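You operate a simulated robot arm through the tools that you are given. There is no shell and no other tool. Be economical: measure what you need, move in short steps, check, and stop when the job is done.

Carry out the task below with a simulated two-armed robot. There is one attempt and no reset: what you move stays moved.

Task
Push the pressure drawer shut. Put the yellow sponge from the low shelf of the pattern table on top of the yellow filter. Put the green filter mat from the top of the pattern table on the top of the green mat. Fetch the closed tag and set it on the white cover. Press the zero key two times. Fetch the green plug and set it on the black mat on the feed table. Open the yellow bar, put the purple tin on the middle shelf of the store rack away on the lower shelf of the store rack and shut the bar again. Lift the pads lid open. Any order will do. Set down upright: purple tin.

The check looks at the end state, three seconds after you hand in, the way a careful person would. Anything else that was tipped, shoved, dropped, spilled or broken makes it a failure. A push-on lid holds only when it is set on centred and level and pressed home; a screw cap is set on level and turned clockwise until tight.

Robot
Two 6-joint arms with two-finger parallel grippers on one trunk, on a base that drives. Base frame: it is fixed to the floor where the robot stands at the start and does not move with it; the origin is under the middle of the robot, x ahead of it, y to its left, z up. Readings come in mm, rad, newtons and seconds.
The left shoulder is at the start at [-107, 177, 710], the right one opposite. With the tool pointing down near the work surface each hand reaches from about 400 to 580 mm from the robot's upright axis, wherever it stands, measured 20 degrees to its own side. Places, roughly: black mat on the feed table [0, -4100, 800]; closed tag [-1250, -1000, 1000]; green filter mat (20x15x8 cm) [1100, -1400, 900]; green plug (4x4x3 cm) [-400, -3900, 300]; lower shelf of the store rack [2100, -4000, 500]; pads lid [-1900, -5900, 600]; pressure drawer [600, 100, 700]; purple tin [2250, -4500, 1000]; top of the green mat [600, 600, 800]; white cover (38x42x1 cm) [-5100, 200, 800]; yellow bar [1800, -4100, 500]; yellow filter [-2500, 1250, 750]; yellow sponge (9x6x4 cm) [1000, -1200, 200]; zero key [-1600, -2700, 1200]. Payload 1.57 kg a hand.
The TCP of each hand is the grasp point between the finger pads, 30 mm short of the fingertips. In the tool frame z runs along the fingers and y along their closing line. Largest opening 80 mm; finger width 17, thickness 12; the body of the gripper, 40 by 82 mm, starts 80 mm behind the TCP.
Orientation is that of the tool frame in the base frame, as a unit quaternion [x, y, z, w]. With the fingers straight down and closing along the base's y, the tool's x points along the base's -x, its y along +y and its z along -z.

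Tools
- The arms move only by the tool servo_tool. It takes "left_moves", "right_moves" or both (then of equal length, played together; a hand with none holds still); each is one flat list of numbers, 7 for each row, row after row: the turn, a rotation vector about the base's x, y, z in rad, then the shift along the base's x, y, z in mm, then the finger opening in mm, from 0 to 80. In form: [ax, ay, az, x, y, z, grip, ax, ay, az, x, y, z, grip, ...]. A call has 1 to 20 rows; each row is the pose to reach, as a shift and turn from the pose commanded when the call began. Each row takes 0.2 s and may step no farther than 50 mm and 0.15 rad from the row before; otherwise, or with a gripper value out of range, the whole call is refused. Where a pose cannot be reached the arm comes as near as it can. A force on the tool above 40 N (or 10 N above the force at the start of the call, whichever is more), or a blocked arm, ends the call early, and 0.2 s more pass. The fingers move at their own pace (about 72 mm/s each) and stop on an object; they squeeze with about 41 N. The grip force told is the motor's: it shows also when the fingers shut on nothing. Time passes only in rows, and 0.2 s behind the last, so rows that repeat a pose let the fingers close. The reply holds the time, the measured pose of the TCP, the force on the tool along the base axes, the opening and the grip force, in the units named above and with some noise, with the torque about the TCP (base axes, N m) and any sound that the robot's microphone picked up, and new pictures: "show" is both (left out), scene, wrist or none (wrist: the cameras of the hands that moved).
- Cameras (640 x 400 px; columns grow to the right, rows downward): "scene" is now at [38.3, 41.1, 1432.1]; the picture's right is [0.51, -0.86, 0.00], its down [-0.61, -0.37, -0.70] and it looks along [0.60, 0.36, -0.71] (base axes); focal length 271 px, centre (320, 200). "left" rides on the left gripper at [72, 7, -122] in its tool frame; the picture's right is [-0.09, 1.00, 0.00], its down [-0.84, -0.08, -0.54] and it looks along [-0.54, -0.05, 0.84] (tool axes); focal length 238 px, centre (320, 200). "right" rides on the right gripper at [72, -7, -122] in its tool frame; the picture's right is [0.09, 1.00, 0.00], its down [-0.84, 0.08, -0.54] and it looks along [-0.54, 0.05, 0.84] (tool axes); focal length 238 px, centre (320, 200).
- raise_lower(by): slides the trunk up (or, below 0, down) by that many mm; the arms and the scene camera ride with it, the base frame stays. It gives what a move gives, with no picture.
- drive_base(legs): drives the robot by 1 to 6 legs, each [ahead, left, turn to the left] in mm, mm and rad, along the robot's own axes; the way and the turn of a leg run together, so that a leg with both is an arc; at most 1500 mm and 3.142 rad a leg. The arms and the cameras ride along, it lands a little off, and it stops where it bumps. It gives what a move gives, and a new picture of the scene camera.
- aim_head(pan, tilt): turns the head with the scene camera to pan (to the left, within 2.496 rad either way) and tilt (down, from -0.506 to 1.204), counted from straight ahead of the robot. It gives what a move gives, and a new picture of the scene camera.
- point_at(camera, pixels): for up to 12 pixels [column, row] of the newest picture of that camera ("zoom" is the newest enlarged one), the place [x, y, z] in the base frame of the surface seen there, good to about 3 mm. It takes no simulated time.
- inspect(camera, box): a new picture of the part [left, top, right, bottom] of that camera's present view, enlarged. It takes no simulated time.
- finish_job(): hands the job in; it is judged then, once.

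Go step by step. Measure first, check grasps and placings, and put right what went wrong. The budget is 145 turns and 260 pictures, counting those below and the enlarged ones. Unless the task says otherwise, let go and move clear before handing in, and close with one line.

The tools are called after ">>>" as a command line: name --argument value ..., lists and objects as JSON in quotes. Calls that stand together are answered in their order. servo_tool: Moves the arms, as the interface text tells. Its arguments: {"type":"object","properties":{"left_moves":{"type":"array","items":{"type":"number"}},"right_moves":{"type":"array","items":{"type":"number"}},"show":{"type":"string","enum":["both","scene","wrist","none"]}},"required":[]} The other tools are called the same way: raise_lower (by) slides the trunk up or down; drive_base (legs) drives the base; aim_head (pan, tilt) turns the head that bears the scene camera; point_at (camera, pixels) gives the place of the surface under pixels of a picture; inspect (camera, box) takes an enlarged picture of a part of a camera's view; finish_job () hands the job in.

At the start:

```text
t: 0.0
left_position: [377.0, 431.2, 1054.9]
left_tool_rot: [0.001, 1.0, 0.001, 0.0]
left_ft_force: [1.2, 0.3, 0.3]
left_moment: [0.04, -0.01, 0.02]
left_finger_gap: 79.8
left_grip_force: 0.1
right_position: [349.9, 24.1, 1068.9]
right_tool_rot: [0.0, 1.0, 0.0, 0.0]
right_ft_force: [-0.1, 0.2, 0.5]
right_moment: [0.0, -0.02, 0.02]
right_finger_gap: 79.9
right_grip_force: 0.1
trunk travel left (down, up): [-150.0, 178.0]
robot x, y, heading: [-4.5, -1.2, -0.001]
head pan, tilt: [0.539, 0.794]
```

scene: 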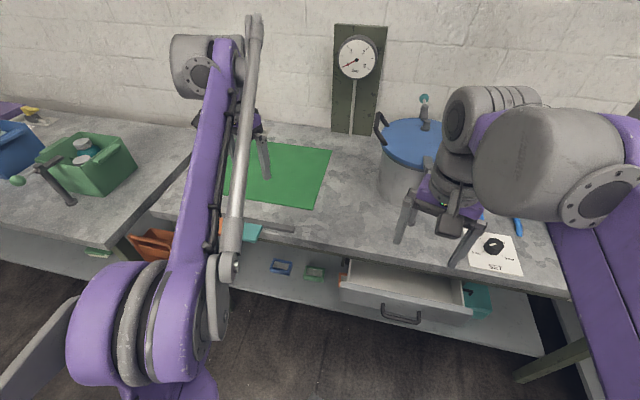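
right: 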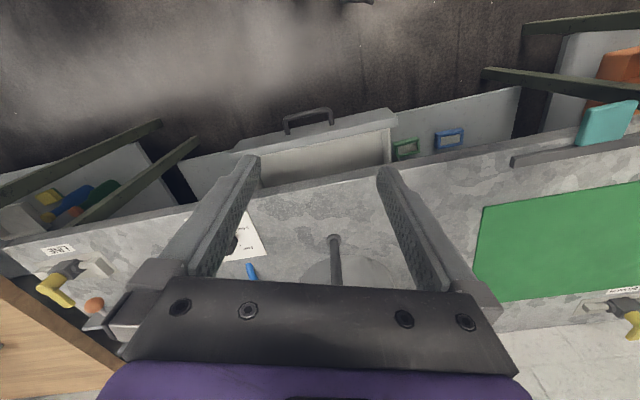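
left: 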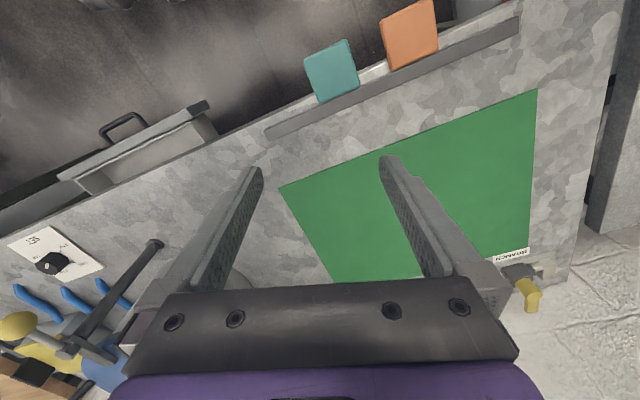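

The drawer stands open with its handle near scene pixel (400,315), and the green mat lies near (290,175). I'll measure these first.

>>> point_at --camera "scene" --pixels '[[400, 318], [383, 308], [420, 320], [345, 290], [470, 312], [350, 262], [462, 285], [250, 150], [330, 150], [318, 209], [225, 195], [290, 175]]'

>>> aim_head --pan 0.0 --tilt 0.9

```text
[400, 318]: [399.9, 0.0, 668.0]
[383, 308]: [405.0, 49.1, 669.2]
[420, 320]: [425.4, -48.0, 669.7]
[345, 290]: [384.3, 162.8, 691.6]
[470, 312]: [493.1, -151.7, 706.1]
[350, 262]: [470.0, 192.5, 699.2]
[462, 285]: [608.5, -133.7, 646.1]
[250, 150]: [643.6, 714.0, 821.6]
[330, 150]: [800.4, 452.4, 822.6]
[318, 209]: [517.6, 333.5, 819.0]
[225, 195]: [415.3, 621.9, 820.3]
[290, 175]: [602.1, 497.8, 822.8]
```

```text
t: 1.0
left_position: [375.8, 433.3, 1054.3]
left_tool_rot: [0.001, 1.0, 0.0, 0.0]
left_ft_force: [0.6, 1.0, -0.2]
left_moment: [0.02, 0.03, 0.01]
left_finger_gap: 79.9
left_grip_force: 0.1
right_position: [350.0, 23.9, 1069.0]
right_tool_rot: [0.0, 1.0, 0.0, 0.0]
right_ft_force: [0.1, -0.8, 0.7]
right_moment: [0.02, 0.02, 0.02]
right_finger_gap: 79.9
right_grip_force: 0.1
trunk travel left (down, up): [-150.0, 178.0]
robot x, y, heading: [3.6, 0.6, 0.0]
head pan, tilt: [0.0, 0.901]
```

scene: 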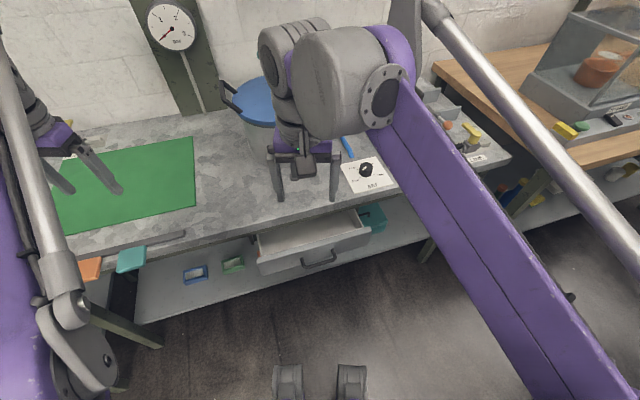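

The bench is yawed about -19°. I'll measure the drawer front and the bench edge in the new view.

>>> point_at --camera "scene" --pixels '[[263, 273], [368, 236], [319, 262], [304, 262], [335, 254], [255, 233], [350, 205], [200, 254], [369, 245], [265, 262], [318, 268], [60, 233]]'

>>> inspect --camera "scene" --box '[180, 180, 420, 330]'

```text
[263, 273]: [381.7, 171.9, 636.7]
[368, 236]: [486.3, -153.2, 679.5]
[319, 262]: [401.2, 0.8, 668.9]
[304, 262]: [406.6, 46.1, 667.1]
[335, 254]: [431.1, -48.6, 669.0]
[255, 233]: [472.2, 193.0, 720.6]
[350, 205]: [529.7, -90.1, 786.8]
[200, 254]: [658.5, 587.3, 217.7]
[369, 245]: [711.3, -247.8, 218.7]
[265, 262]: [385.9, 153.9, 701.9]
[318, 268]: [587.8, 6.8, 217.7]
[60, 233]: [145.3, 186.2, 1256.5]
```

```text
2.67 times, centred on (300, 255) of scene
```

zoom: 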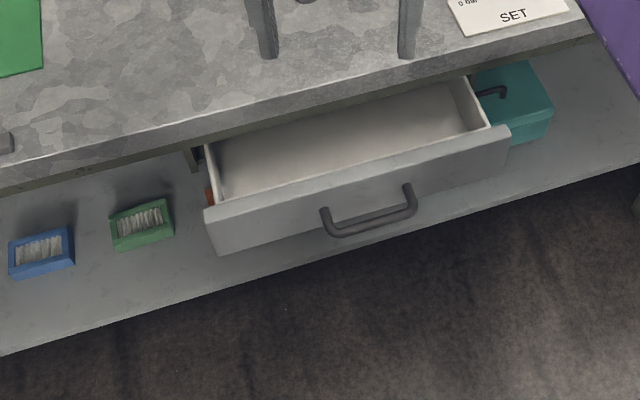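

The bench edge is about 60 mm behind the drawer front, and the handle bar is near [400,0,668]. I'll back off, turn to face the bench and lower the trunk.

>>> drive_base --legs '[[-100, 0, 0], [0, 0, 0.333]]'

>>> raise_lower --by -100

```text
t: 3.1
left_position: [118.5, 531.6, 1055.3]
left_tool_rot: [-0.166, 0.986, 0.0, 0.001]
left_ft_force: [-0.3, -0.3, 0.1]
left_moment: [-0.03, 0.0, 0.0]
left_finger_gap: 79.9
left_grip_force: 0.1
right_position: [224.8, 137.0, 1069.2]
right_tool_rot: [-0.165, 0.986, 0.0, -0.001]
right_ft_force: [0.0, 0.3, 0.0]
right_moment: [0.01, 0.0, 0.02]
right_finger_gap: 80.3
right_grip_force: 0.1
trunk travel left (down, up): [-150.0, 178.0]
robot x, y, heading: [-97.3, -1.4, 0.333]
head pan, tilt: [0.0, 0.901]
```

scene: 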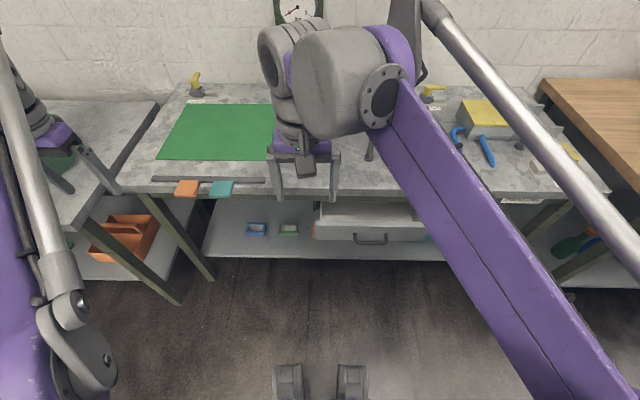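

```text
t: 4.5
left_position: [117.6, 531.5, 955.0]
left_tool_rot: [-0.166, 0.986, -0.001, 0.0]
left_ft_force: [0.0, 0.3, 0.9]
left_moment: [0.0, -0.01, -0.02]
left_finger_gap: 80.0
left_grip_force: 0.2
right_position: [223.8, 136.7, 967.5]
right_tool_rot: [-0.165, 0.986, -0.001, 0.0]
right_ft_force: [0.2, 0.5, 0.0]
right_moment: [0.0, -0.01, 0.0]
right_finger_gap: 80.0
right_grip_force: 0.0
trunk travel left (down, up): [-50.0, 278.0]
robot x, y, heading: [-97.4, 0.2, 0.33]
head pan, tilt: [0.0, 0.901]
```

Facing the bench now. I'll move the right hand, fingers closed, in front of the drawer handle.

>>> servo_tool --right_moves '[0, 0, 0, 30, -38, 0, 0, 0, 0, 0, 60, -76, 0, 0, 0, 0, 0, 90, -114, -10, 0, 0, 0, 0, 129, -153, -40, 0, 0, 0, 0, 129, -153, -90, 0, 0, 0, 0, 129, -153, -140, 0, 0, 0, 0, 129, -153, -190, 0, 0, 0, 0, 129, -153, -240, 0, 0, 0, 0, 129, -153, -288, 0, 0, 0, 0, 129, -153, -288, 0]'

```text
refused: row 4 steps farther than a row can; nothing moved
```

>>> servo_tool --right_moves '[0, 0, 0, 30, -38, 0, 0, 0, 0, 0, 60, -76, 0, 0, 0, 0, 0, 90, -114, 0, 0, 0, 0, 0, 120, -152, 0, 0, 0, 0, 0, 129, -153, -48, 0, 0, 0, 0, 129, -153, -96, 0, 0, 0, 0, 129, -153, -144, 0, 0, 0, 0, 129, -153, -192, 0, 0, 0, 0, 129, -153, -240, 0, 0, 0, 0, 129, -153, -288, 0, 0, 0, 0, 129, -153, -288, 0]'

```text
t: 6.9
left_position: [117.7, 531.4, 953.8]
left_tool_rot: [-0.165, 0.986, -0.001, 0.0]
left_ft_force: [0.1, 0.3, -0.5]
left_moment: [0.01, 0.04, 0.03]
left_finger_gap: 80.0
left_grip_force: 0.0
right_position: [352.5, -15.7, 680.8]
right_tool_rot: [-0.165, 0.986, 0.001, 0.0]
right_ft_force: [0.0, -0.2, 0.4]
right_moment: [-0.02, -0.05, 0.01]
right_finger_gap: 0.2
right_grip_force: 21.0
trunk travel left (down, up): [-50.0, 278.0]
robot x, y, heading: [-98.8, 1.2, 0.331]
head pan, tilt: [0.0, 0.901]
```

scene: 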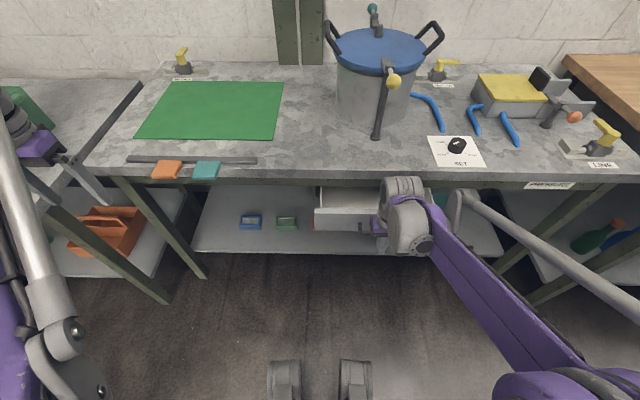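
right: 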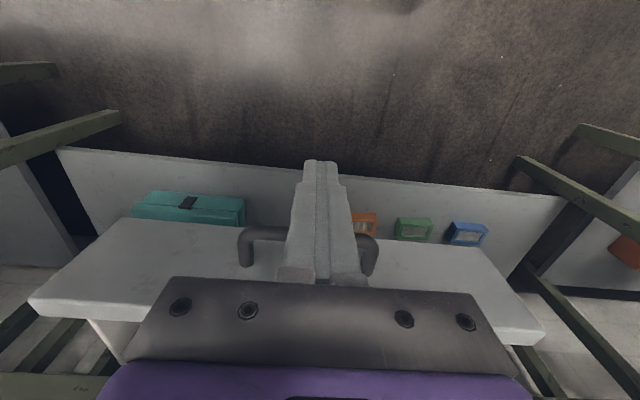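

The fingers are centred in front of the handle. I'll push along the bench normal until it stops.

>>> servo_tool --right_moves '[0, 0, 0, 14, 5, 0, 0, 0, 0, 0, 28, 10, 0, 0, 0, 0, 0, 38, 13, 0, 0, 0, 0, 0, 47, 16, 0, 0, 0, 0, 0, 57, 20, 0, 0, 0, 0, 0, 66, 23, 0, 0, 0, 0, 0, 76, 26, 0, 0, 0, 0, 0, 85, 29, 0, 0, 0, 0, 0, 94, 33, 0, 0, 0, 0, 0, 104, 36, 0, 0, 0, 0, 0, 113, 39, 0, 0, 0, 0, 0, 123, 42, 0, 0]'

```text
t: 9.0
left_position: [117.5, 530.8, 954.2]
left_tool_rot: [-0.164, 0.987, -0.001, 0.001]
left_ft_force: [-0.6, -0.2, 0.5]
left_moment: [0.02, -0.02, 0.01]
left_finger_gap: 79.9
left_grip_force: 0.1
right_position: [449.0, 16.7, 681.7]
right_tool_rot: [-0.164, 0.987, 0.0, -0.004]
right_ft_force: [-13.4, -4.3, 3.2]
right_moment: [0.45, -1.62, -0.17]
right_finger_gap: 0.0
right_grip_force: 21.5
trunk travel left (down, up): [-50.0, 278.0]
robot x, y, heading: [-97.3, -2.1, 0.331]
head pan, tilt: [0.0, 0.901]
stopped in row 10 (right hand): the force on the tool passed its limit at 52 N (the readings are from after the stop); the commanded pose is now the measured one
```

scene: 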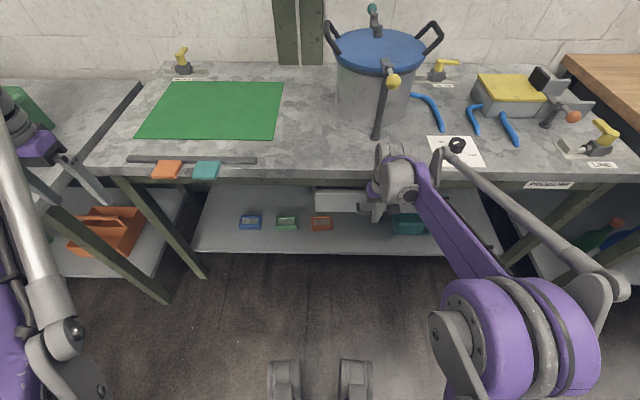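
right: 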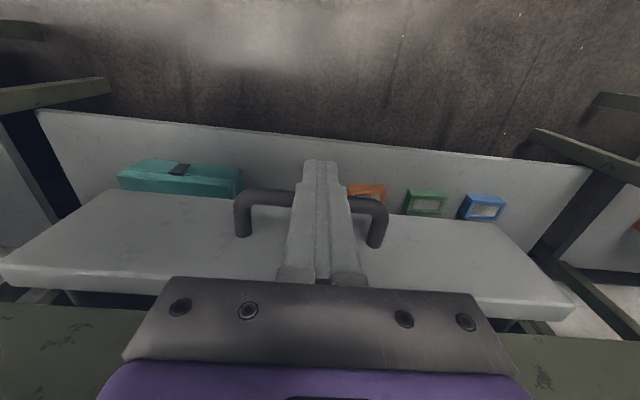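

The push stopped at 52 N with the front about flush with the bench edge. I'll back off and check it.

>>> servo_tool --right_moves '[0, 0, 0, -40, -14, 0, 0, 0, 0, 0, -80, -28, 0, 0, 0, 0, 0, -110, -38, 0, 0, 0, 0, 0, -110, -38, 48, 0, 0, 0, 0, -110, -38, 96, 0, 0, 0, 0, -110, -38, 144, 0, 0, 0, 0, -110, -38, 192, 0, 0, 0, 0, -110, -38, 240, 0, 0, 0, 0, -110, -38, 288, 0, 0, 0, 0, -110, -38, 336, 0]' --show "none"

>>> inspect --camera "scene" --box '[240, 130, 480, 280]'

```text
t: 11.2
left_position: [119.7, 530.2, 954.7]
left_tool_rot: [-0.165, 0.986, 0.001, 0.0]
left_ft_force: [0.3, -1.5, -1.6]
left_moment: [-0.02, 0.01, -0.02]
left_finger_gap: 79.9
left_grip_force: 0.0
right_position: [340.6, -24.6, 1017.7]
right_tool_rot: [-0.164, 0.986, 0.0, -0.003]
right_ft_force: [-0.1, -0.5, 0.9]
right_moment: [-0.01, -0.05, -0.04]
right_finger_gap: 0.0
right_grip_force: 21.6
trunk travel left (down, up): [-50.0, 278.0]
robot x, y, heading: [-96.9, -3.7, 0.334]
head pan, tilt: [0.0, 0.901]
```

```text
2.67 times, centred on (360, 205) of scene
```

zoom: 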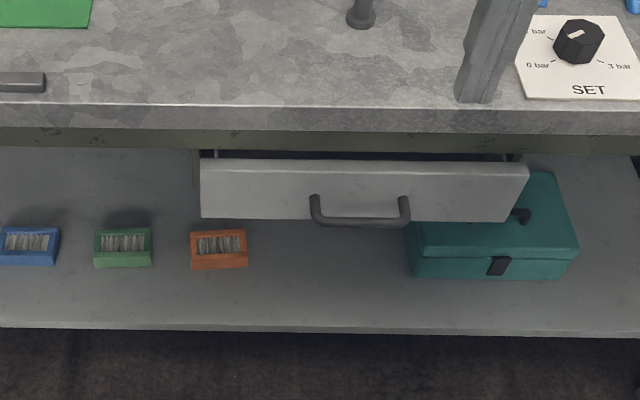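

A dark gap and the ends of the drawer sides show behind the front at zoom (360,155), so it may not be fully shut. I'll measure it.

>>> point_at --camera "zoom" --pixels '[[260, 165], [260, 200], [480, 170], [480, 205], [260, 160], [355, 153], [205, 153], [100, 138], [600, 145], [360, 140], [360, 125], [360, 220]]'

```text
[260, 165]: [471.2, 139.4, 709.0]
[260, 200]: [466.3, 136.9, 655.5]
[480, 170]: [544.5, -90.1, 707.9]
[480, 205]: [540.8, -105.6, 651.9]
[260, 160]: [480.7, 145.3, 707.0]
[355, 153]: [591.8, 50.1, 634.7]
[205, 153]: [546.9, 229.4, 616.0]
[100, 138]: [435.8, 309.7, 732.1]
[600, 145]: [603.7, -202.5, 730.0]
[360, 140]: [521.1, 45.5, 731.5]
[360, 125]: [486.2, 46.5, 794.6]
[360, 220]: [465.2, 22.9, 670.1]
```

The front's back face is still about 7 mm from the apron, and the wrist may have hit the bench edge. I'll push again with the tool tilted forward so the wrist stays clear.

>>> servo_tool --right_moves '[0.047, -0.142, 0, 0, 0, -48, 0, 0.094, -0.285, 0, 0, 0, -96, 0, 0.14, -0.427, 0, 0, 0, -144, 0, 0.187, -0.57, 0, 0, 0, -192, 0, 0.187, -0.57, 0, 0, 0, -240, 0, 0.187, -0.57, 0, 0, 0, -288, 0, 0.187, -0.57, 0, 0, 0, -332, 0, 0.187, -0.57, 0, 40, 20, -332, 0, 0.187, -0.57, 0, 67, 29, -332, 0, 0.187, -0.57, 0, 86, 35, -332, 0, 0.187, -0.57, 0, 97, 39, -332, 0, 0.187, -0.57, 0, 106, 42, -332, 0, 0.187, -0.57, 0, 114, 45, -332, 0, 0.187, -0.57, 0, 122, 47, -332, 0, 0.187, -0.57, 0, 130, 50, -332, 0]'

```text
t: 14.4
left_position: [118.2, 530.4, 954.2]
left_tool_rot: [-0.165, 0.986, 0.0, 0.0]
left_ft_force: [0.8, 0.5, -0.4]
left_moment: [0.01, 0.04, -0.01]
left_finger_gap: 80.3
left_grip_force: 0.1
right_position: [471.3, 29.4, 683.9]
right_tool_rot: [-0.158, 0.944, 0.045, 0.288]
right_ft_force: [-0.5, -0.3, 0.0]
right_moment: [0.03, 0.05, 0.02]
right_finger_gap: 0.0
right_grip_force: 21.2
trunk travel left (down, up): [-50.0, 278.0]
robot x, y, heading: [-94.0, 3.4, 0.326]
head pan, tilt: [0.0, 0.901]
```

scene: 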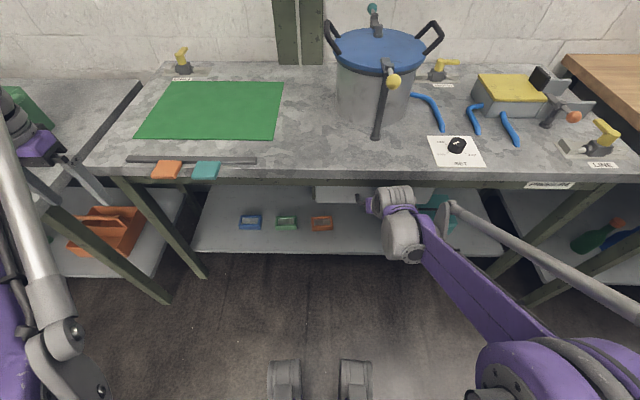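
right: 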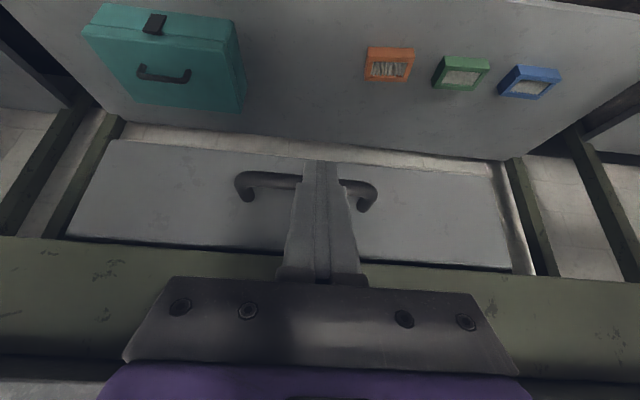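

There was no resistance and the drawer went further in, so the wrist was indeed the earlier block. I'll keep pushing until it stops.

>>> servo_tool --right_moves '[0, 0, 0, 8, 2.6, 0, 0, 0, 0, 0, 15, 5, 0, 0, 0, 0, 0, 23, 7.5, 0, 0, 0, 0, 0, 30, 10, 0, 0, 0, 0, 0, 38, 12.5, 0, 0, 0, 0, 0, 46, 15, 0, 0, 0, 0, 0, 54, 17.6, 0, 0]' --show "wrist"

```text
t: 15.2
left_position: [120.1, 530.3, 954.1]
left_tool_rot: [-0.164, 0.987, 0.0, 0.0]
left_ft_force: [0.3, 0.4, -0.4]
left_moment: [0.01, 0.02, 0.0]
left_finger_gap: 80.0
left_grip_force: 0.1
right_position: [484.4, 32.9, 681.3]
right_tool_rot: [-0.157, 0.946, 0.044, 0.281]
right_ft_force: [-8.9, -2.3, -2.0]
right_moment: [-0.03, 0.25, 0.0]
right_finger_gap: 0.1
right_grip_force: 21.0
trunk travel left (down, up): [-50.0, 278.0]
robot x, y, heading: [-97.5, 0.1, 0.329]
head pan, tilt: [0.0, 0.901]
stopped in row 3 (right hand): the force on the tool passed its limit at 51 N (the readings are from after the stop); the commanded pose is now the measured one
```

right: 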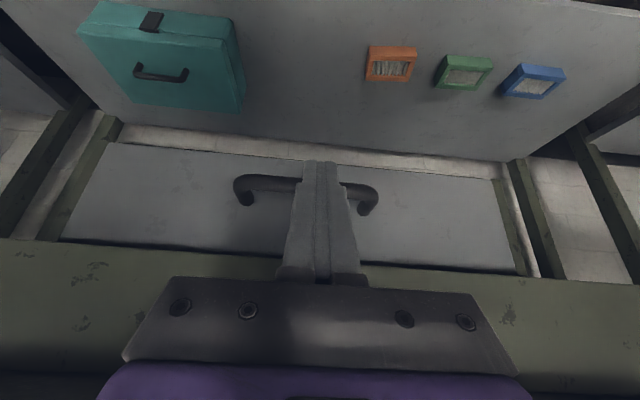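

The front now looks flush with its frame. I'll check that with points on the wrist view.

>>> point_at --camera "right" --pixels '[[120, 200], [450, 230], [85, 185], [507, 220], [200, 255], [430, 283], [200, 240], [430, 262]]'

>>> servo_tool --right_moves '[0, 0, 0, -45, -15, 0, 0, 0, 0, 0, -90, -30, 0, 0, 0, 0, 0, -130, -43, 0, 0, 0, 0, 0, -130, -43, 48, 0, -0.047, 0.142, 0, -130, -43, 96, 0, -0.094, 0.285, 0, -130, -43, 144, 0, -0.14, 0.427, 0, -130, -43, 192, 0, -0.187, 0.57, 0, -130, -43, 240, 0, -0.187, 0.57, 0, -130, -43, 288, 0, -0.187, 0.57, 0, -130, -43, 336, 80]' --show "scene"

```text
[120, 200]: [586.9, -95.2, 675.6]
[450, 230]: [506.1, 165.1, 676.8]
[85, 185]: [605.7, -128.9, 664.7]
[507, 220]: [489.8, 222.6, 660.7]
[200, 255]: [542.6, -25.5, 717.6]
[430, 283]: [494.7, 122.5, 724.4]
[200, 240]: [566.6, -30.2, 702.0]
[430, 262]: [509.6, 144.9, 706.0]
```

```text
t: 17.4
left_position: [119.2, 529.8, 953.9]
left_tool_rot: [-0.165, 0.986, 0.0, 0.0]
left_ft_force: [-0.2, 0.6, 0.3]
left_moment: [-0.02, 0.0, 0.01]
left_finger_gap: 80.0
left_grip_force: 0.0
right_position: [354.5, -9.6, 1017.3]
right_tool_rot: [-0.163, 0.987, -0.002, -0.011]
right_ft_force: [0.8, -0.3, -0.4]
right_moment: [0.04, 0.04, 0.03]
right_finger_gap: 52.4
right_grip_force: 0.0
trunk travel left (down, up): [-50.0, 278.0]
robot x, y, heading: [-98.3, 2.1, 0.329]
head pan, tilt: [0.0, 0.901]
```

scene: 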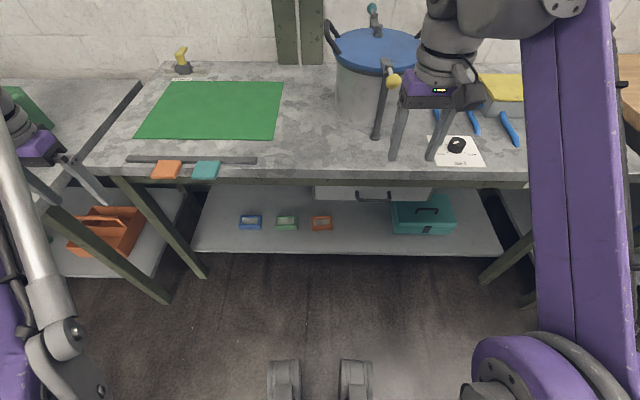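

The drawer face is past the apron plane and it took 51 N at the stop, so it is shut. Next I'll look toward the pattern table.

>>> aim_head --pan -1.19 --tilt 0.45

```text
t: 18.8
left_position: [117.7, 531.1, 954.0]
left_tool_rot: [-0.164, 0.986, 0.0, 0.0]
left_ft_force: [-0.2, -0.2, -0.4]
left_moment: [-0.02, -0.02, -0.01]
left_finger_gap: 79.9
left_grip_force: 0.0
right_position: [353.0, -9.7, 1018.4]
right_tool_rot: [-0.163, 0.987, -0.002, -0.009]
right_ft_force: [0.0, 0.0, -0.1]
right_moment: [0.03, -0.02, -0.01]
right_finger_gap: 80.1
right_grip_force: 0.1
trunk travel left (down, up): [-50.0, 278.0]
robot x, y, heading: [-97.3, -2.0, 0.328]
head pan, tilt: [-1.19, 0.45]
```

scene: 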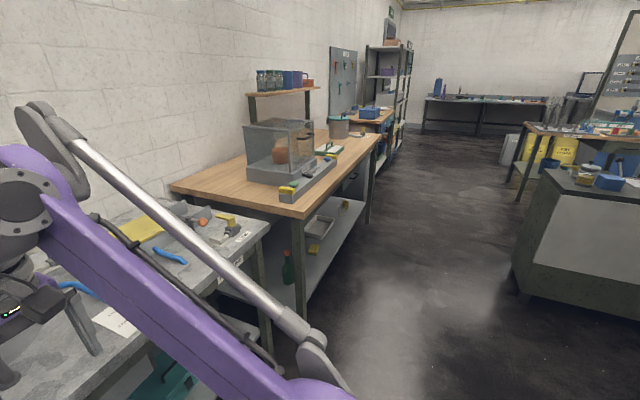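

The wood-topped pattern table runs along the same wall, with a green item near (330,150) and yellow items on the low shelf at (313,250) and (343,205). I'll zoom in.

>>> inspect --camera "scene" --box '[220, 100, 400, 290]'

>>> point_at --camera "scene" --pixels '[[328, 150], [313, 250], [344, 206], [296, 205], [378, 137], [172, 187], [310, 318], [375, 215], [320, 225], [270, 222]]'

```text
2.11 times, centred on (310, 195) of scene
```

zoom: 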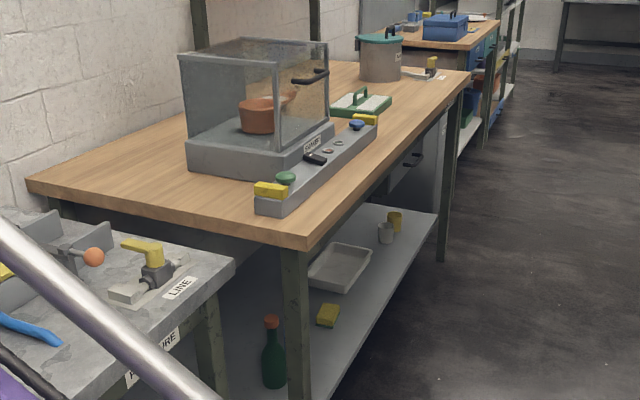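

```text
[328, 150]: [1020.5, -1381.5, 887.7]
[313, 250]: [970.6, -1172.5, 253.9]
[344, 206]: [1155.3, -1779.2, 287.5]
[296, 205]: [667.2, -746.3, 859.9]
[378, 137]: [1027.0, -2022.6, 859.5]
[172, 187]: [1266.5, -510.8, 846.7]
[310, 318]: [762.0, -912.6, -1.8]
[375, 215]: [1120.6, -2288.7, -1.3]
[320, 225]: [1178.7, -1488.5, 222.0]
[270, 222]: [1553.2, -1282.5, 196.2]
```

The green mat has a handle on top at [1020,-1381] and the sponge is at [970,-1172] on the low shelf. I'll drive along the corridor to face the table and look closer.

>>> drive_base --legs '[[-120, 0, -0.055], [0, -1400, 0], [0, -120, 0]]'

>>> aim_head --pan 0.0 --tilt 0.75

```text
t: 33.7
left_position: [453.3, -1011.4, 953.8]
left_tool_rot: [-0.139, 0.99, -0.001, 0.0]
left_ft_force: [0.6, -0.5, 0.0]
left_moment: [-0.01, 0.0, 0.03]
left_finger_gap: 79.9
left_grip_force: 0.1
right_position: [659.7, -1564.4, 1019.6]
right_tool_rot: [-0.139, 0.99, 0.0, -0.009]
right_ft_force: [-0.4, 0.4, 0.5]
right_moment: [0.01, -0.02, 0.0]
right_finger_gap: 79.8
right_grip_force: 0.0
trunk travel left (down, up): [-50.0, 278.0]
robot x, y, heading: [210.3, -1530.5, 0.281]
head pan, tilt: [-1.19, 0.45]
```

scene: 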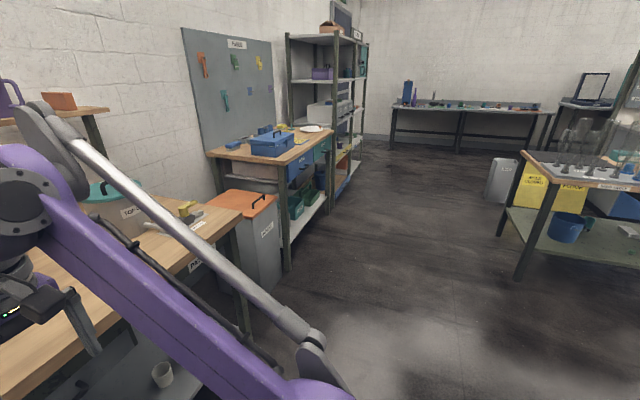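

```text
t: 35.1
left_position: [453.6, -1011.4, 953.8]
left_tool_rot: [-0.139, 0.99, 0.0, 0.0]
left_ft_force: [-0.3, 0.1, 1.2]
left_moment: [0.02, -0.01, -0.01]
left_finger_gap: 79.8
left_grip_force: 0.0
right_position: [660.6, -1564.6, 1018.6]
right_tool_rot: [-0.138, 0.99, -0.001, -0.009]
right_ft_force: [1.1, -0.3, 0.8]
right_moment: [0.02, -0.01, 0.02]
right_finger_gap: 80.1
right_grip_force: 0.1
trunk travel left (down, up): [-50.0, 278.0]
robot x, y, heading: [213.3, -1530.3, 0.278]
head pan, tilt: [0.0, 0.75]
```

scene: 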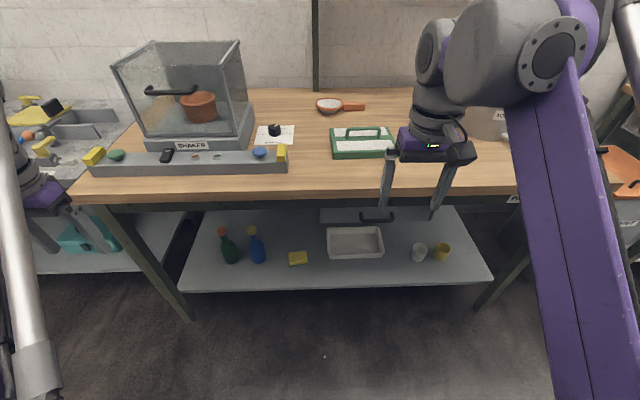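

There's now a clear view: the green mat with its loop handle near (365,133), and the yellow sponge at (298,258). I'll measure both.

>>> inspect --camera "scene" --box '[270, 100, 430, 200]'

>>> point_at --camera "scene" --pixels '[[363, 127], [346, 133], [380, 133], [333, 158], [388, 156], [330, 143], [298, 257], [289, 258], [307, 258], [298, 264], [298, 249], [298, 191]]'

>>> inspect --camera "scene" --box '[250, 220, 350, 290]'

```text
4.00 times, centred on (350, 150) of scene
```

zoom: 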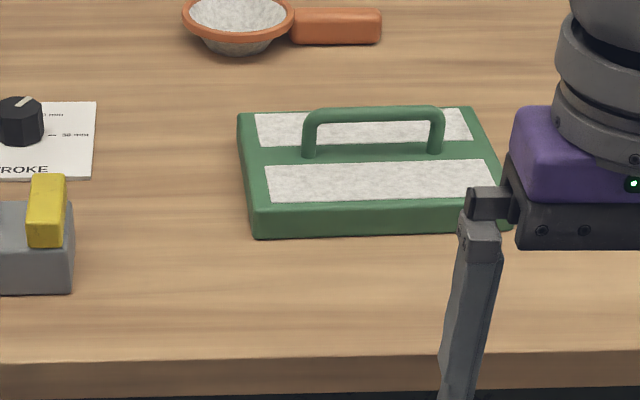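

```text
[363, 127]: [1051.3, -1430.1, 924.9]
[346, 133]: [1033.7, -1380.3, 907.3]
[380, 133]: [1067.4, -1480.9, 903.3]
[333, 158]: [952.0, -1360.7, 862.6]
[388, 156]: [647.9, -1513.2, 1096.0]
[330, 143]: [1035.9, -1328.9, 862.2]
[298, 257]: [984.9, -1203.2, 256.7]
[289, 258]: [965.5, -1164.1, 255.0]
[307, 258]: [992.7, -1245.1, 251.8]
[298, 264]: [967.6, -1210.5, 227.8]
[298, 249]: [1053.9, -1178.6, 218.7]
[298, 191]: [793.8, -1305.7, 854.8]
```

```text
5.71 times, centred on (300, 255) of scene
```

zoom: 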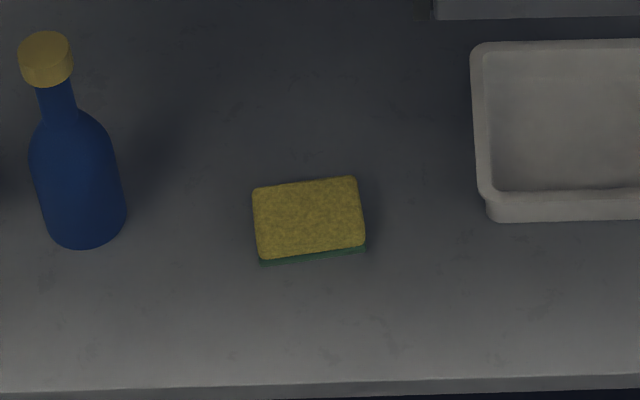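

I have the bar centre near [1051,-1430,919], running along the table, and the sponge top centre near [982,-1204,256]. I'll raise the trunk and drive in for the mat.

>>> raise_lower --by 100

>>> drive_base --legs '[[270, 30, 0.0]]'

```text
t: 36.4
left_position: [454.3, -1011.6, 1054.7]
left_tool_rot: [-0.139, 0.99, 0.0, -0.001]
left_ft_force: [0.2, -0.1, 0.3]
left_moment: [0.0, -0.01, 0.02]
left_finger_gap: 80.0
left_grip_force: 0.1
right_position: [661.7, -1563.7, 1117.5]
right_tool_rot: [-0.138, 0.99, -0.001, -0.009]
right_ft_force: [-0.9, -0.6, 0.0]
right_moment: [0.04, 0.0, -0.02]
right_finger_gap: 79.8
right_grip_force: 0.0
trunk travel left (down, up): [-150.0, 178.0]
robot x, y, heading: [208.0, -1527.9, 0.274]
head pan, tilt: [0.0, 0.75]
```

```text
t: 38.3
left_position: [709.0, -909.2, 1054.2]
left_tool_rot: [-0.136, 0.991, 0.0, 0.001]
left_ft_force: [0.5, 0.3, -0.7]
left_moment: [-0.02, -0.01, 0.03]
left_finger_gap: 79.9
left_grip_force: 0.1
right_position: [913.4, -1462.3, 1117.4]
right_tool_rot: [-0.135, 0.991, -0.002, -0.011]
right_ft_force: [-0.4, 0.2, 0.1]
right_moment: [0.0, 0.04, 0.03]
right_finger_gap: 80.0
right_grip_force: 0.1
trunk travel left (down, up): [-150.0, 178.0]
robot x, y, heading: [461.7, -1424.9, 0.278]
head pan, tilt: [0.0, 0.75]
```

scene: 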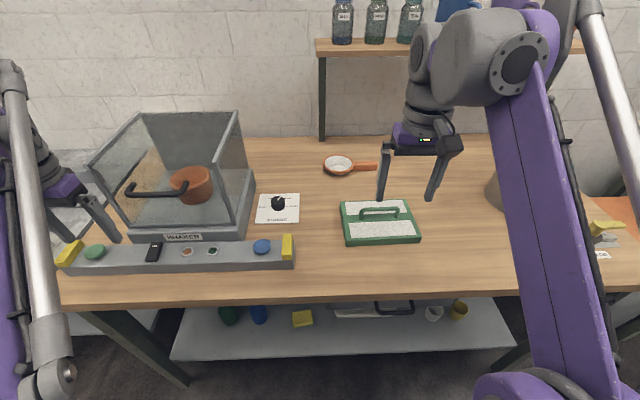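

The robot is in place. I'll refine the bar position in this nearer view and rotate the right gripper 90° above it.

>>> point_at --camera "scene" --pixels '[[364, 210], [378, 210], [393, 208], [348, 228], [345, 203], [405, 240], [416, 236], [404, 204]]'

>>> servo_tool --right_moves '[0, 0, 0.15, 14, 3, 0, 80, 0, 0, 0.3, 28, 6, 0, 80, 0, 0, 0.45, 42, 9, 0, 80, 0, 0, 0.6, 56, 12, 0, 80, 0, 0, 0.75, 70, 15, 0, 80, 0, 0, 0.9, 84, 18, 0, 80, 0, 0, 1.05, 98, 21, 0, 80, 0, 0, 1.2, 112, 24, 0, 80, 0, 0, 1.35, 126, 27, 0, 80, 0, 0, 1.5, 138, 32, 0, 80, 0, 0, 1.6, 138, 32, 0, 80]'

```text
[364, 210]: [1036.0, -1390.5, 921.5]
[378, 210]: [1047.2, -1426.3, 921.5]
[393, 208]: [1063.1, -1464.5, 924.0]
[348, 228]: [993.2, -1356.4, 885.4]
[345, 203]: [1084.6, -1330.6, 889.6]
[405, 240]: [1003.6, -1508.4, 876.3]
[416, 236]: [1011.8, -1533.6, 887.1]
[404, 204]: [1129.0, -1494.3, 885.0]
```

```text
t: 40.7
left_position: [709.6, -909.5, 1055.0]
left_tool_rot: [-0.136, 0.991, -0.001, 0.0]
left_ft_force: [-0.2, 0.7, 0.2]
left_moment: [0.02, 0.02, 0.03]
left_finger_gap: 80.0
left_grip_force: 0.0
right_position: [1003.7, -1448.2, 1065.0]
right_tool_rot: [0.802, -0.597, 0.008, 0.006]
right_ft_force: [0.2, 1.0, -0.8]
right_moment: [0.03, 0.02, -0.02]
right_finger_gap: 79.7
right_grip_force: 0.1
right hand out of reach, approached as far as the arm can: row 3, 4, 5, 6, 7, 8, 9, 10, 11
trunk travel left (down, up): [-150.0, 178.0]
robot x, y, heading: [465.2, -1425.4, 0.276]
head pan, tilt: [0.0, 0.75]
```

scene: 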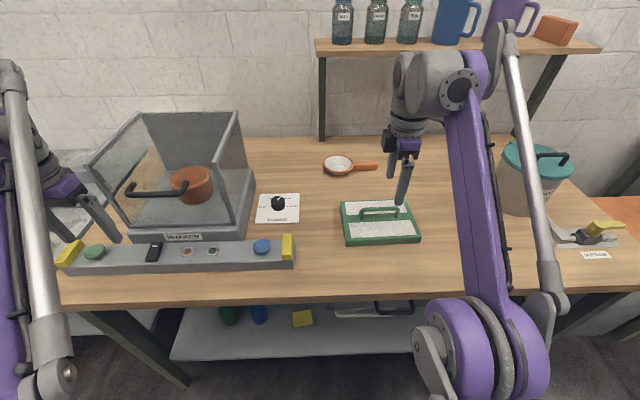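
right: 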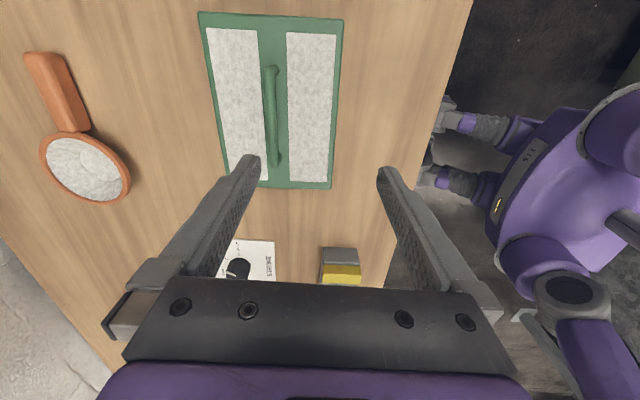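

The hand turned, but it is at its reach limit. I'll pull the left hand back, then drive 70 mm ahead.

>>> servo_tool --left_moves '[0, 0, 0, -40, -11, 10, 80, 0, 0, 0, -80, -22, 20, 80]' --show "none"

>>> drive_base --legs '[[70, 0, 0]]'

```text
t: 41.3
left_position: [629.0, -932.7, 1075.3]
left_tool_rot: [-0.137, 0.991, -0.001, 0.0]
left_ft_force: [0.3, 0.2, 0.6]
left_moment: [-0.01, -0.01, -0.02]
left_finger_gap: 79.9
left_grip_force: 0.1
right_position: [1003.2, -1448.2, 1065.3]
right_tool_rot: [0.801, -0.599, 0.008, 0.006]
right_ft_force: [0.7, -0.9, 0.4]
right_moment: [-0.03, -0.03, -0.01]
right_finger_gap: 80.0
right_grip_force: 0.0
trunk travel left (down, up): [-150.0, 178.0]
robot x, y, heading: [463.5, -1425.9, 0.277]
head pan, tilt: [0.0, 0.75]
```

```text
t: 42.3
left_position: [697.2, -913.2, 1074.7]
left_tool_rot: [-0.136, 0.991, 0.0, 0.0]
left_ft_force: [0.7, -0.3, -0.2]
left_moment: [-0.02, 0.06, 0.01]
left_finger_gap: 79.9
left_grip_force: 0.0
right_position: [1070.3, -1429.0, 1063.2]
right_tool_rot: [0.801, -0.598, 0.008, 0.007]
right_ft_force: [-0.6, 0.3, 0.2]
right_moment: [0.02, -0.02, 0.0]
right_finger_gap: 79.9
right_grip_force: 0.0
trunk travel left (down, up): [-150.0, 178.0]
robot x, y, heading: [530.0, -1410.3, 0.273]
head pan, tilt: [0.0, 0.75]
```

scene: 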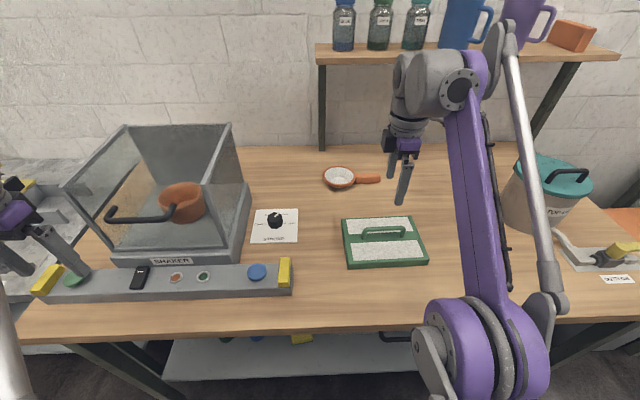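

The right hand is at [1070,-1429,1063]. I'll centre it over the bar and come partway down.

>>> servo_tool --right_moves '[0, 0, 0, -21, 2, -30, 80, 0, 0, 0, -21, 2, -70, 80, 0, 0, 0, -21, 2, -70, 80]'

```text
t: 43.1
left_position: [694.8, -914.4, 1073.3]
left_tool_rot: [-0.136, 0.991, 0.001, -0.001]
left_ft_force: [1.0, -1.0, 0.1]
left_moment: [0.01, 0.01, -0.02]
left_finger_gap: 79.9
left_grip_force: 0.1
right_position: [1048.4, -1426.5, 994.7]
right_tool_rot: [0.802, -0.598, 0.008, 0.005]
right_ft_force: [-0.5, 0.1, 0.3]
right_moment: [0.03, -0.01, -0.02]
right_finger_gap: 80.1
right_grip_force: 0.1
trunk travel left (down, up): [-150.0, 178.0]
robot x, y, heading: [525.7, -1407.1, 0.271]
head pan, tilt: [0.0, 0.75]
```

scene: 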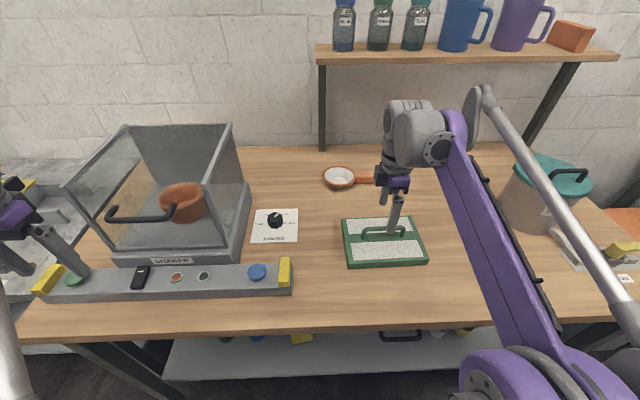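
right: 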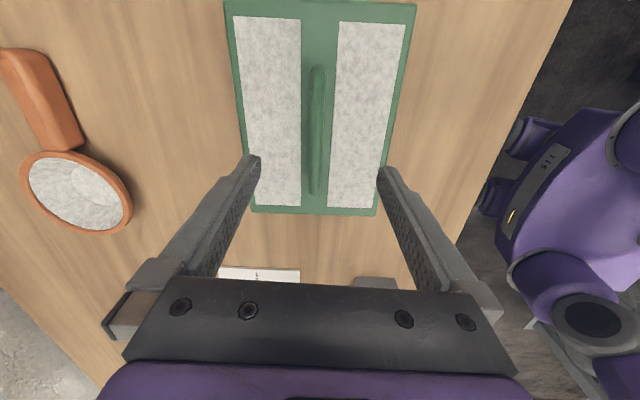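

The bar is centred between the fingers at column 318. I'll descend, close and lift slightly.

>>> servo_tool --right_moves '[0, 0, 0, 0, 0, -35, 60, 0, 0, 0, 0, 0, -69, 50, 0, 0, 0, 0, 0, -69, 0, 0, 0, 0, 0, 0, -69, 0, 0, 0, 0, 0, 0, -69, 0, 0, 0, 0, 0, 0, -30, 0, 0, 0, 0, 0, 0, 10, 0, 0, 0, 0, 0, 0, 50, 0]'

```text
t: 44.9
left_position: [695.3, -913.5, 1074.8]
left_tool_rot: [-0.137, 0.991, 0.0, 0.0]
left_ft_force: [0.4, -0.3, -0.4]
left_moment: [0.01, 0.0, 0.01]
left_finger_gap: 80.1
left_grip_force: 0.0
right_position: [1048.0, -1426.8, 1047.3]
right_tool_rot: [0.801, -0.599, 0.008, 0.006]
right_ft_force: [0.1, -0.1, -2.3]
right_moment: [0.01, 0.01, 0.02]
right_finger_gap: 11.1
right_grip_force: 28.4
trunk travel left (down, up): [-150.0, 178.0]
robot x, y, heading: [529.9, -1405.5, 0.274]
head pan, tilt: [0.0, 0.75]
```

scene: 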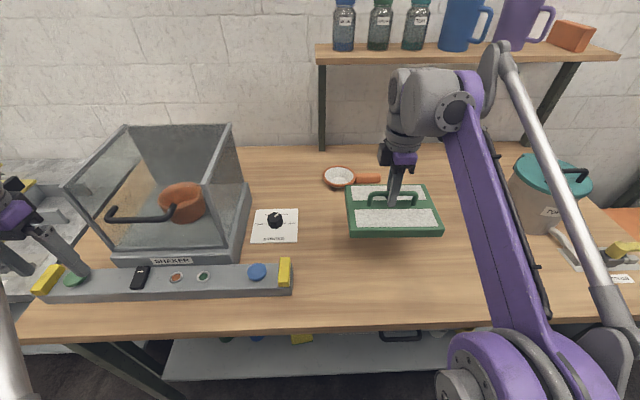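
right: 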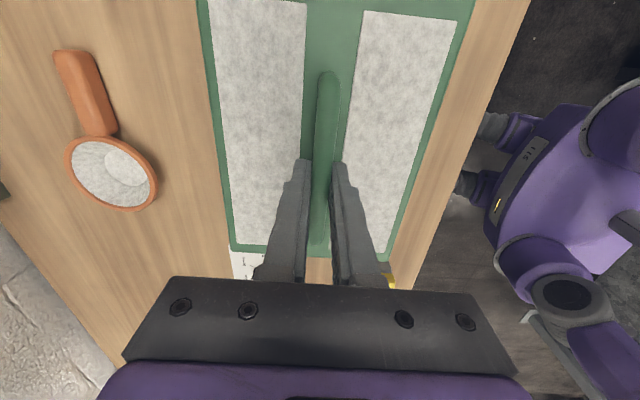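

The mat is firmly held by its bar (gap 11 mm). I'll back away and park the right arm to the side, so the left arm can go under the table for the sponge.

>>> drive_base --legs '[[-250, 0, 0], [0, -110, 0]]'

>>> servo_tool --right_moves '[0, 0, -0.07, -25, -36, 0, 0, 0, 0, -0.14, -50, -72, 0, 0, 0, 0, -0.21, -75, -108, 0, 0, 0, 0, -0.28, -100, -144, 0, 0, 0, 0, -0.35, -125, -180, 0, 0, 0, 0, -0.42, -150, -216, 0, 0, 0, 0, -0.49, -175, -252, 0, 0, 0, 0, -0.56, -200, -288, 0, 0, 0, 0, -0.63, -225, -324, 0, 0, 0, 0, -0.7, -250, -360, 0, 0]' --show "none"

>>> raise_lower --by -150

>>> aim_head --pan 0.0 --tilt 0.85

```text
t: 48.0
left_position: [488.4, -1087.6, 1073.8]
left_tool_rot: [-0.134, 0.991, 0.001, 0.0]
left_ft_force: [-0.1, -0.2, -0.1]
left_moment: [0.08, 0.0, 0.02]
left_finger_gap: 79.7
left_grip_force: 0.0
right_position: [837.1, -1600.2, 1046.0]
right_tool_rot: [0.8, -0.6, 0.007, 0.006]
right_ft_force: [-0.4, 0.8, -2.5]
right_moment: [0.02, 0.0, 0.0]
right_finger_gap: 10.9
right_grip_force: 29.0
trunk travel left (down, up): [-150.0, 178.0]
robot x, y, heading: [320.2, -1578.4, 0.269]
head pan, tilt: [0.0, 0.75]
```

scene: 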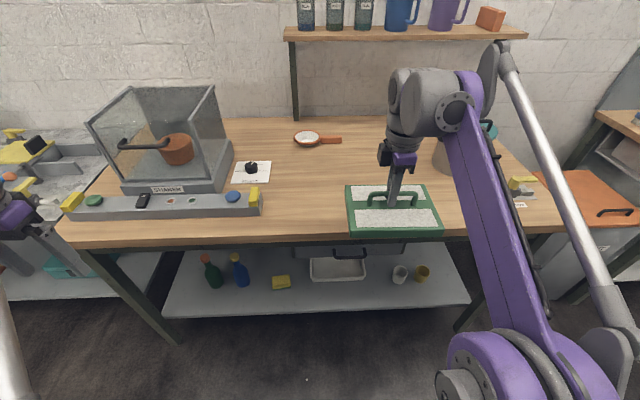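

```text
t: 50.1
left_position: [487.5, -1086.1, 1074.7]
left_tool_rot: [-0.134, 0.991, 0.0, -0.001]
left_ft_force: [0.5, 0.1, -0.2]
left_moment: [0.0, -0.02, 0.02]
left_finger_gap: 80.0
left_grip_force: 0.1
right_position: [588.4, -1961.4, 1047.2]
right_tool_rot: [-0.545, 0.839, -0.005, -0.008]
right_ft_force: [0.1, 0.8, -1.7]
right_moment: [0.04, 0.04, 0.0]
right_finger_gap: 10.9
right_grip_force: 28.9
trunk travel left (down, up): [-150.0, 178.0]
robot x, y, heading: [321.1, -1583.0, 0.271]
head pan, tilt: [0.0, 0.75]
```

```text
t: 51.9
left_position: [488.4, -1087.0, 923.9]
left_tool_rot: [-0.134, 0.991, 0.0, 0.0]
left_ft_force: [-0.1, 0.5, -0.2]
left_moment: [-0.01, 0.0, -0.04]
left_finger_gap: 80.1
left_grip_force: 0.1
right_position: [589.6, -1961.4, 896.6]
right_tool_rot: [-0.545, 0.838, -0.005, -0.008]
right_ft_force: [0.2, -0.1, -2.1]
right_moment: [-0.01, -0.01, 0.01]
right_finger_gap: 11.3
right_grip_force: 28.3
trunk travel left (down, up): [0.0, 328.0]
robot x, y, heading: [318.5, -1576.2, 0.27]
head pan, tilt: [0.0, 0.75]
```

```text
t: 52.6
left_position: [488.6, -1086.2, 924.5]
left_tool_rot: [-0.135, 0.991, 0.0, 0.0]
left_ft_force: [-0.1, -0.4, -0.2]
left_moment: [0.02, 0.03, -0.04]
left_finger_gap: 80.1
left_grip_force: 0.0
right_position: [589.3, -1961.5, 897.1]
right_tool_rot: [-0.544, 0.839, -0.005, -0.007]
right_ft_force: [-0.8, -0.6, -1.7]
right_moment: [0.02, 0.0, -0.01]
right_finger_gap: 11.0
right_grip_force: 29.0
trunk travel left (down, up): [0.0, 328.0]
robot x, y, heading: [320.8, -1577.1, 0.272]
head pan, tilt: [0.0, 0.85]
```

scene: 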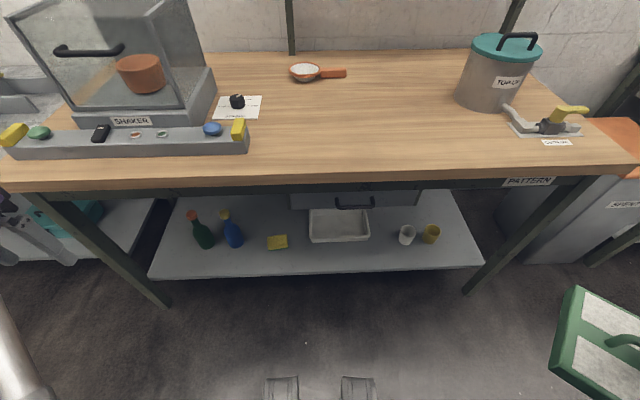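

From here the sponge is 738 mm ahead and 182 mm left. I'll lower the left hand in front of the table with its fingers turned to close front-to-back.

>>> servo_tool --left_moves '[0, 0, -0.1, 23, -36, 0, 80, 0, 0, -0.2, 46, -72, 0, 80, 0, 0, -0.3, 69, -108, 0, 80, 0, 0, -0.4, 92, -144, 0, 80, 0, 0, -0.5, 115, -180, 0, 80, 0, 0, -0.6, 139, -215, 0, 80, 0, 0, -0.7, 139, -215, -49, 80, 0, 0, -0.8, 139, -215, -98, 80, 0, 0, -0.9, 139, -215, -147, 80, 0, 0, -1.0, 139, -215, -196, 80, 0, 0, -1.1, 139, -215, -245, 80, 0, 0, -1.2, 139, -215, -294, 80, 0, 0, -1.3, 139, -215, -343, 80, 0, 0, -1.4, 139, -215, -392, 80, 0, 0, -1.52, 139, -215, -441, 80, 0, 0, -1.52, 139, -215, -490, 80, 0, 0, -1.52, 139, -215, -539, 80, 0, 0, -1.52, 139, -215, -584, 80, 0, 0, -1.52, 139, -215, -584, 80]'

```text
t: 56.6
left_position: [625.7, -1301.0, 337.1]
left_tool_rot: [0.586, 0.81, 0.0, 0.0]
left_ft_force: [-0.3, 0.4, 0.3]
left_moment: [-0.04, -0.01, 0.0]
left_finger_gap: 79.9
left_grip_force: 0.0
right_position: [588.9, -1960.9, 896.8]
right_tool_rot: [-0.546, 0.837, -0.005, -0.008]
right_ft_force: [-0.1, -0.4, -1.2]
right_moment: [0.02, 0.02, 0.01]
right_finger_gap: 11.2
right_grip_force: 29.0
trunk travel left (down, up): [0.0, 328.0]
robot x, y, heading: [317.2, -1582.2, 0.27]
head pan, tilt: [0.0, 0.85]
```

scene: 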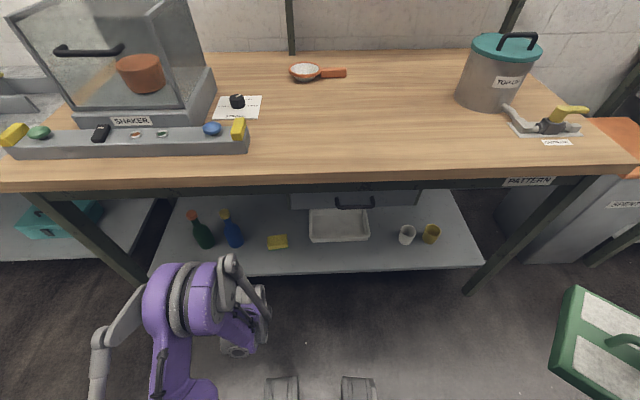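
left: 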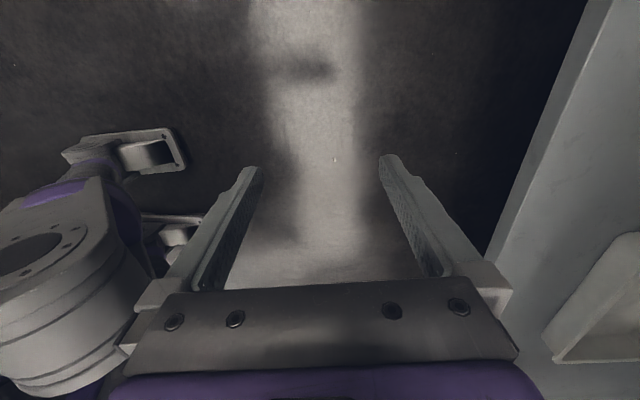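

The pose was reached. Before driving in, I'll check the arm's high points for clearance to the table edge.

>>> point_at --camera "scene" --pixels '[[190, 265], [215, 270], [235, 268], [262, 300], [265, 315], [240, 350], [285, 242], [268, 250], [270, 236], [288, 236], [277, 241], [340, 190]]'

```text
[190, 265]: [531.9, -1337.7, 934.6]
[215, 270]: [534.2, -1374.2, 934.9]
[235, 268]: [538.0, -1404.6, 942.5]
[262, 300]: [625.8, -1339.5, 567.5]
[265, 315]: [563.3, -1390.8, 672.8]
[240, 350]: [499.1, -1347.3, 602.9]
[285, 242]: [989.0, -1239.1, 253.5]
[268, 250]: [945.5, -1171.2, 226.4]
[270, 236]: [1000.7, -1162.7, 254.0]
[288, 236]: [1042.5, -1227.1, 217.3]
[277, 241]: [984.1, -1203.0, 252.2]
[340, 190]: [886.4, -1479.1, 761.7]
```

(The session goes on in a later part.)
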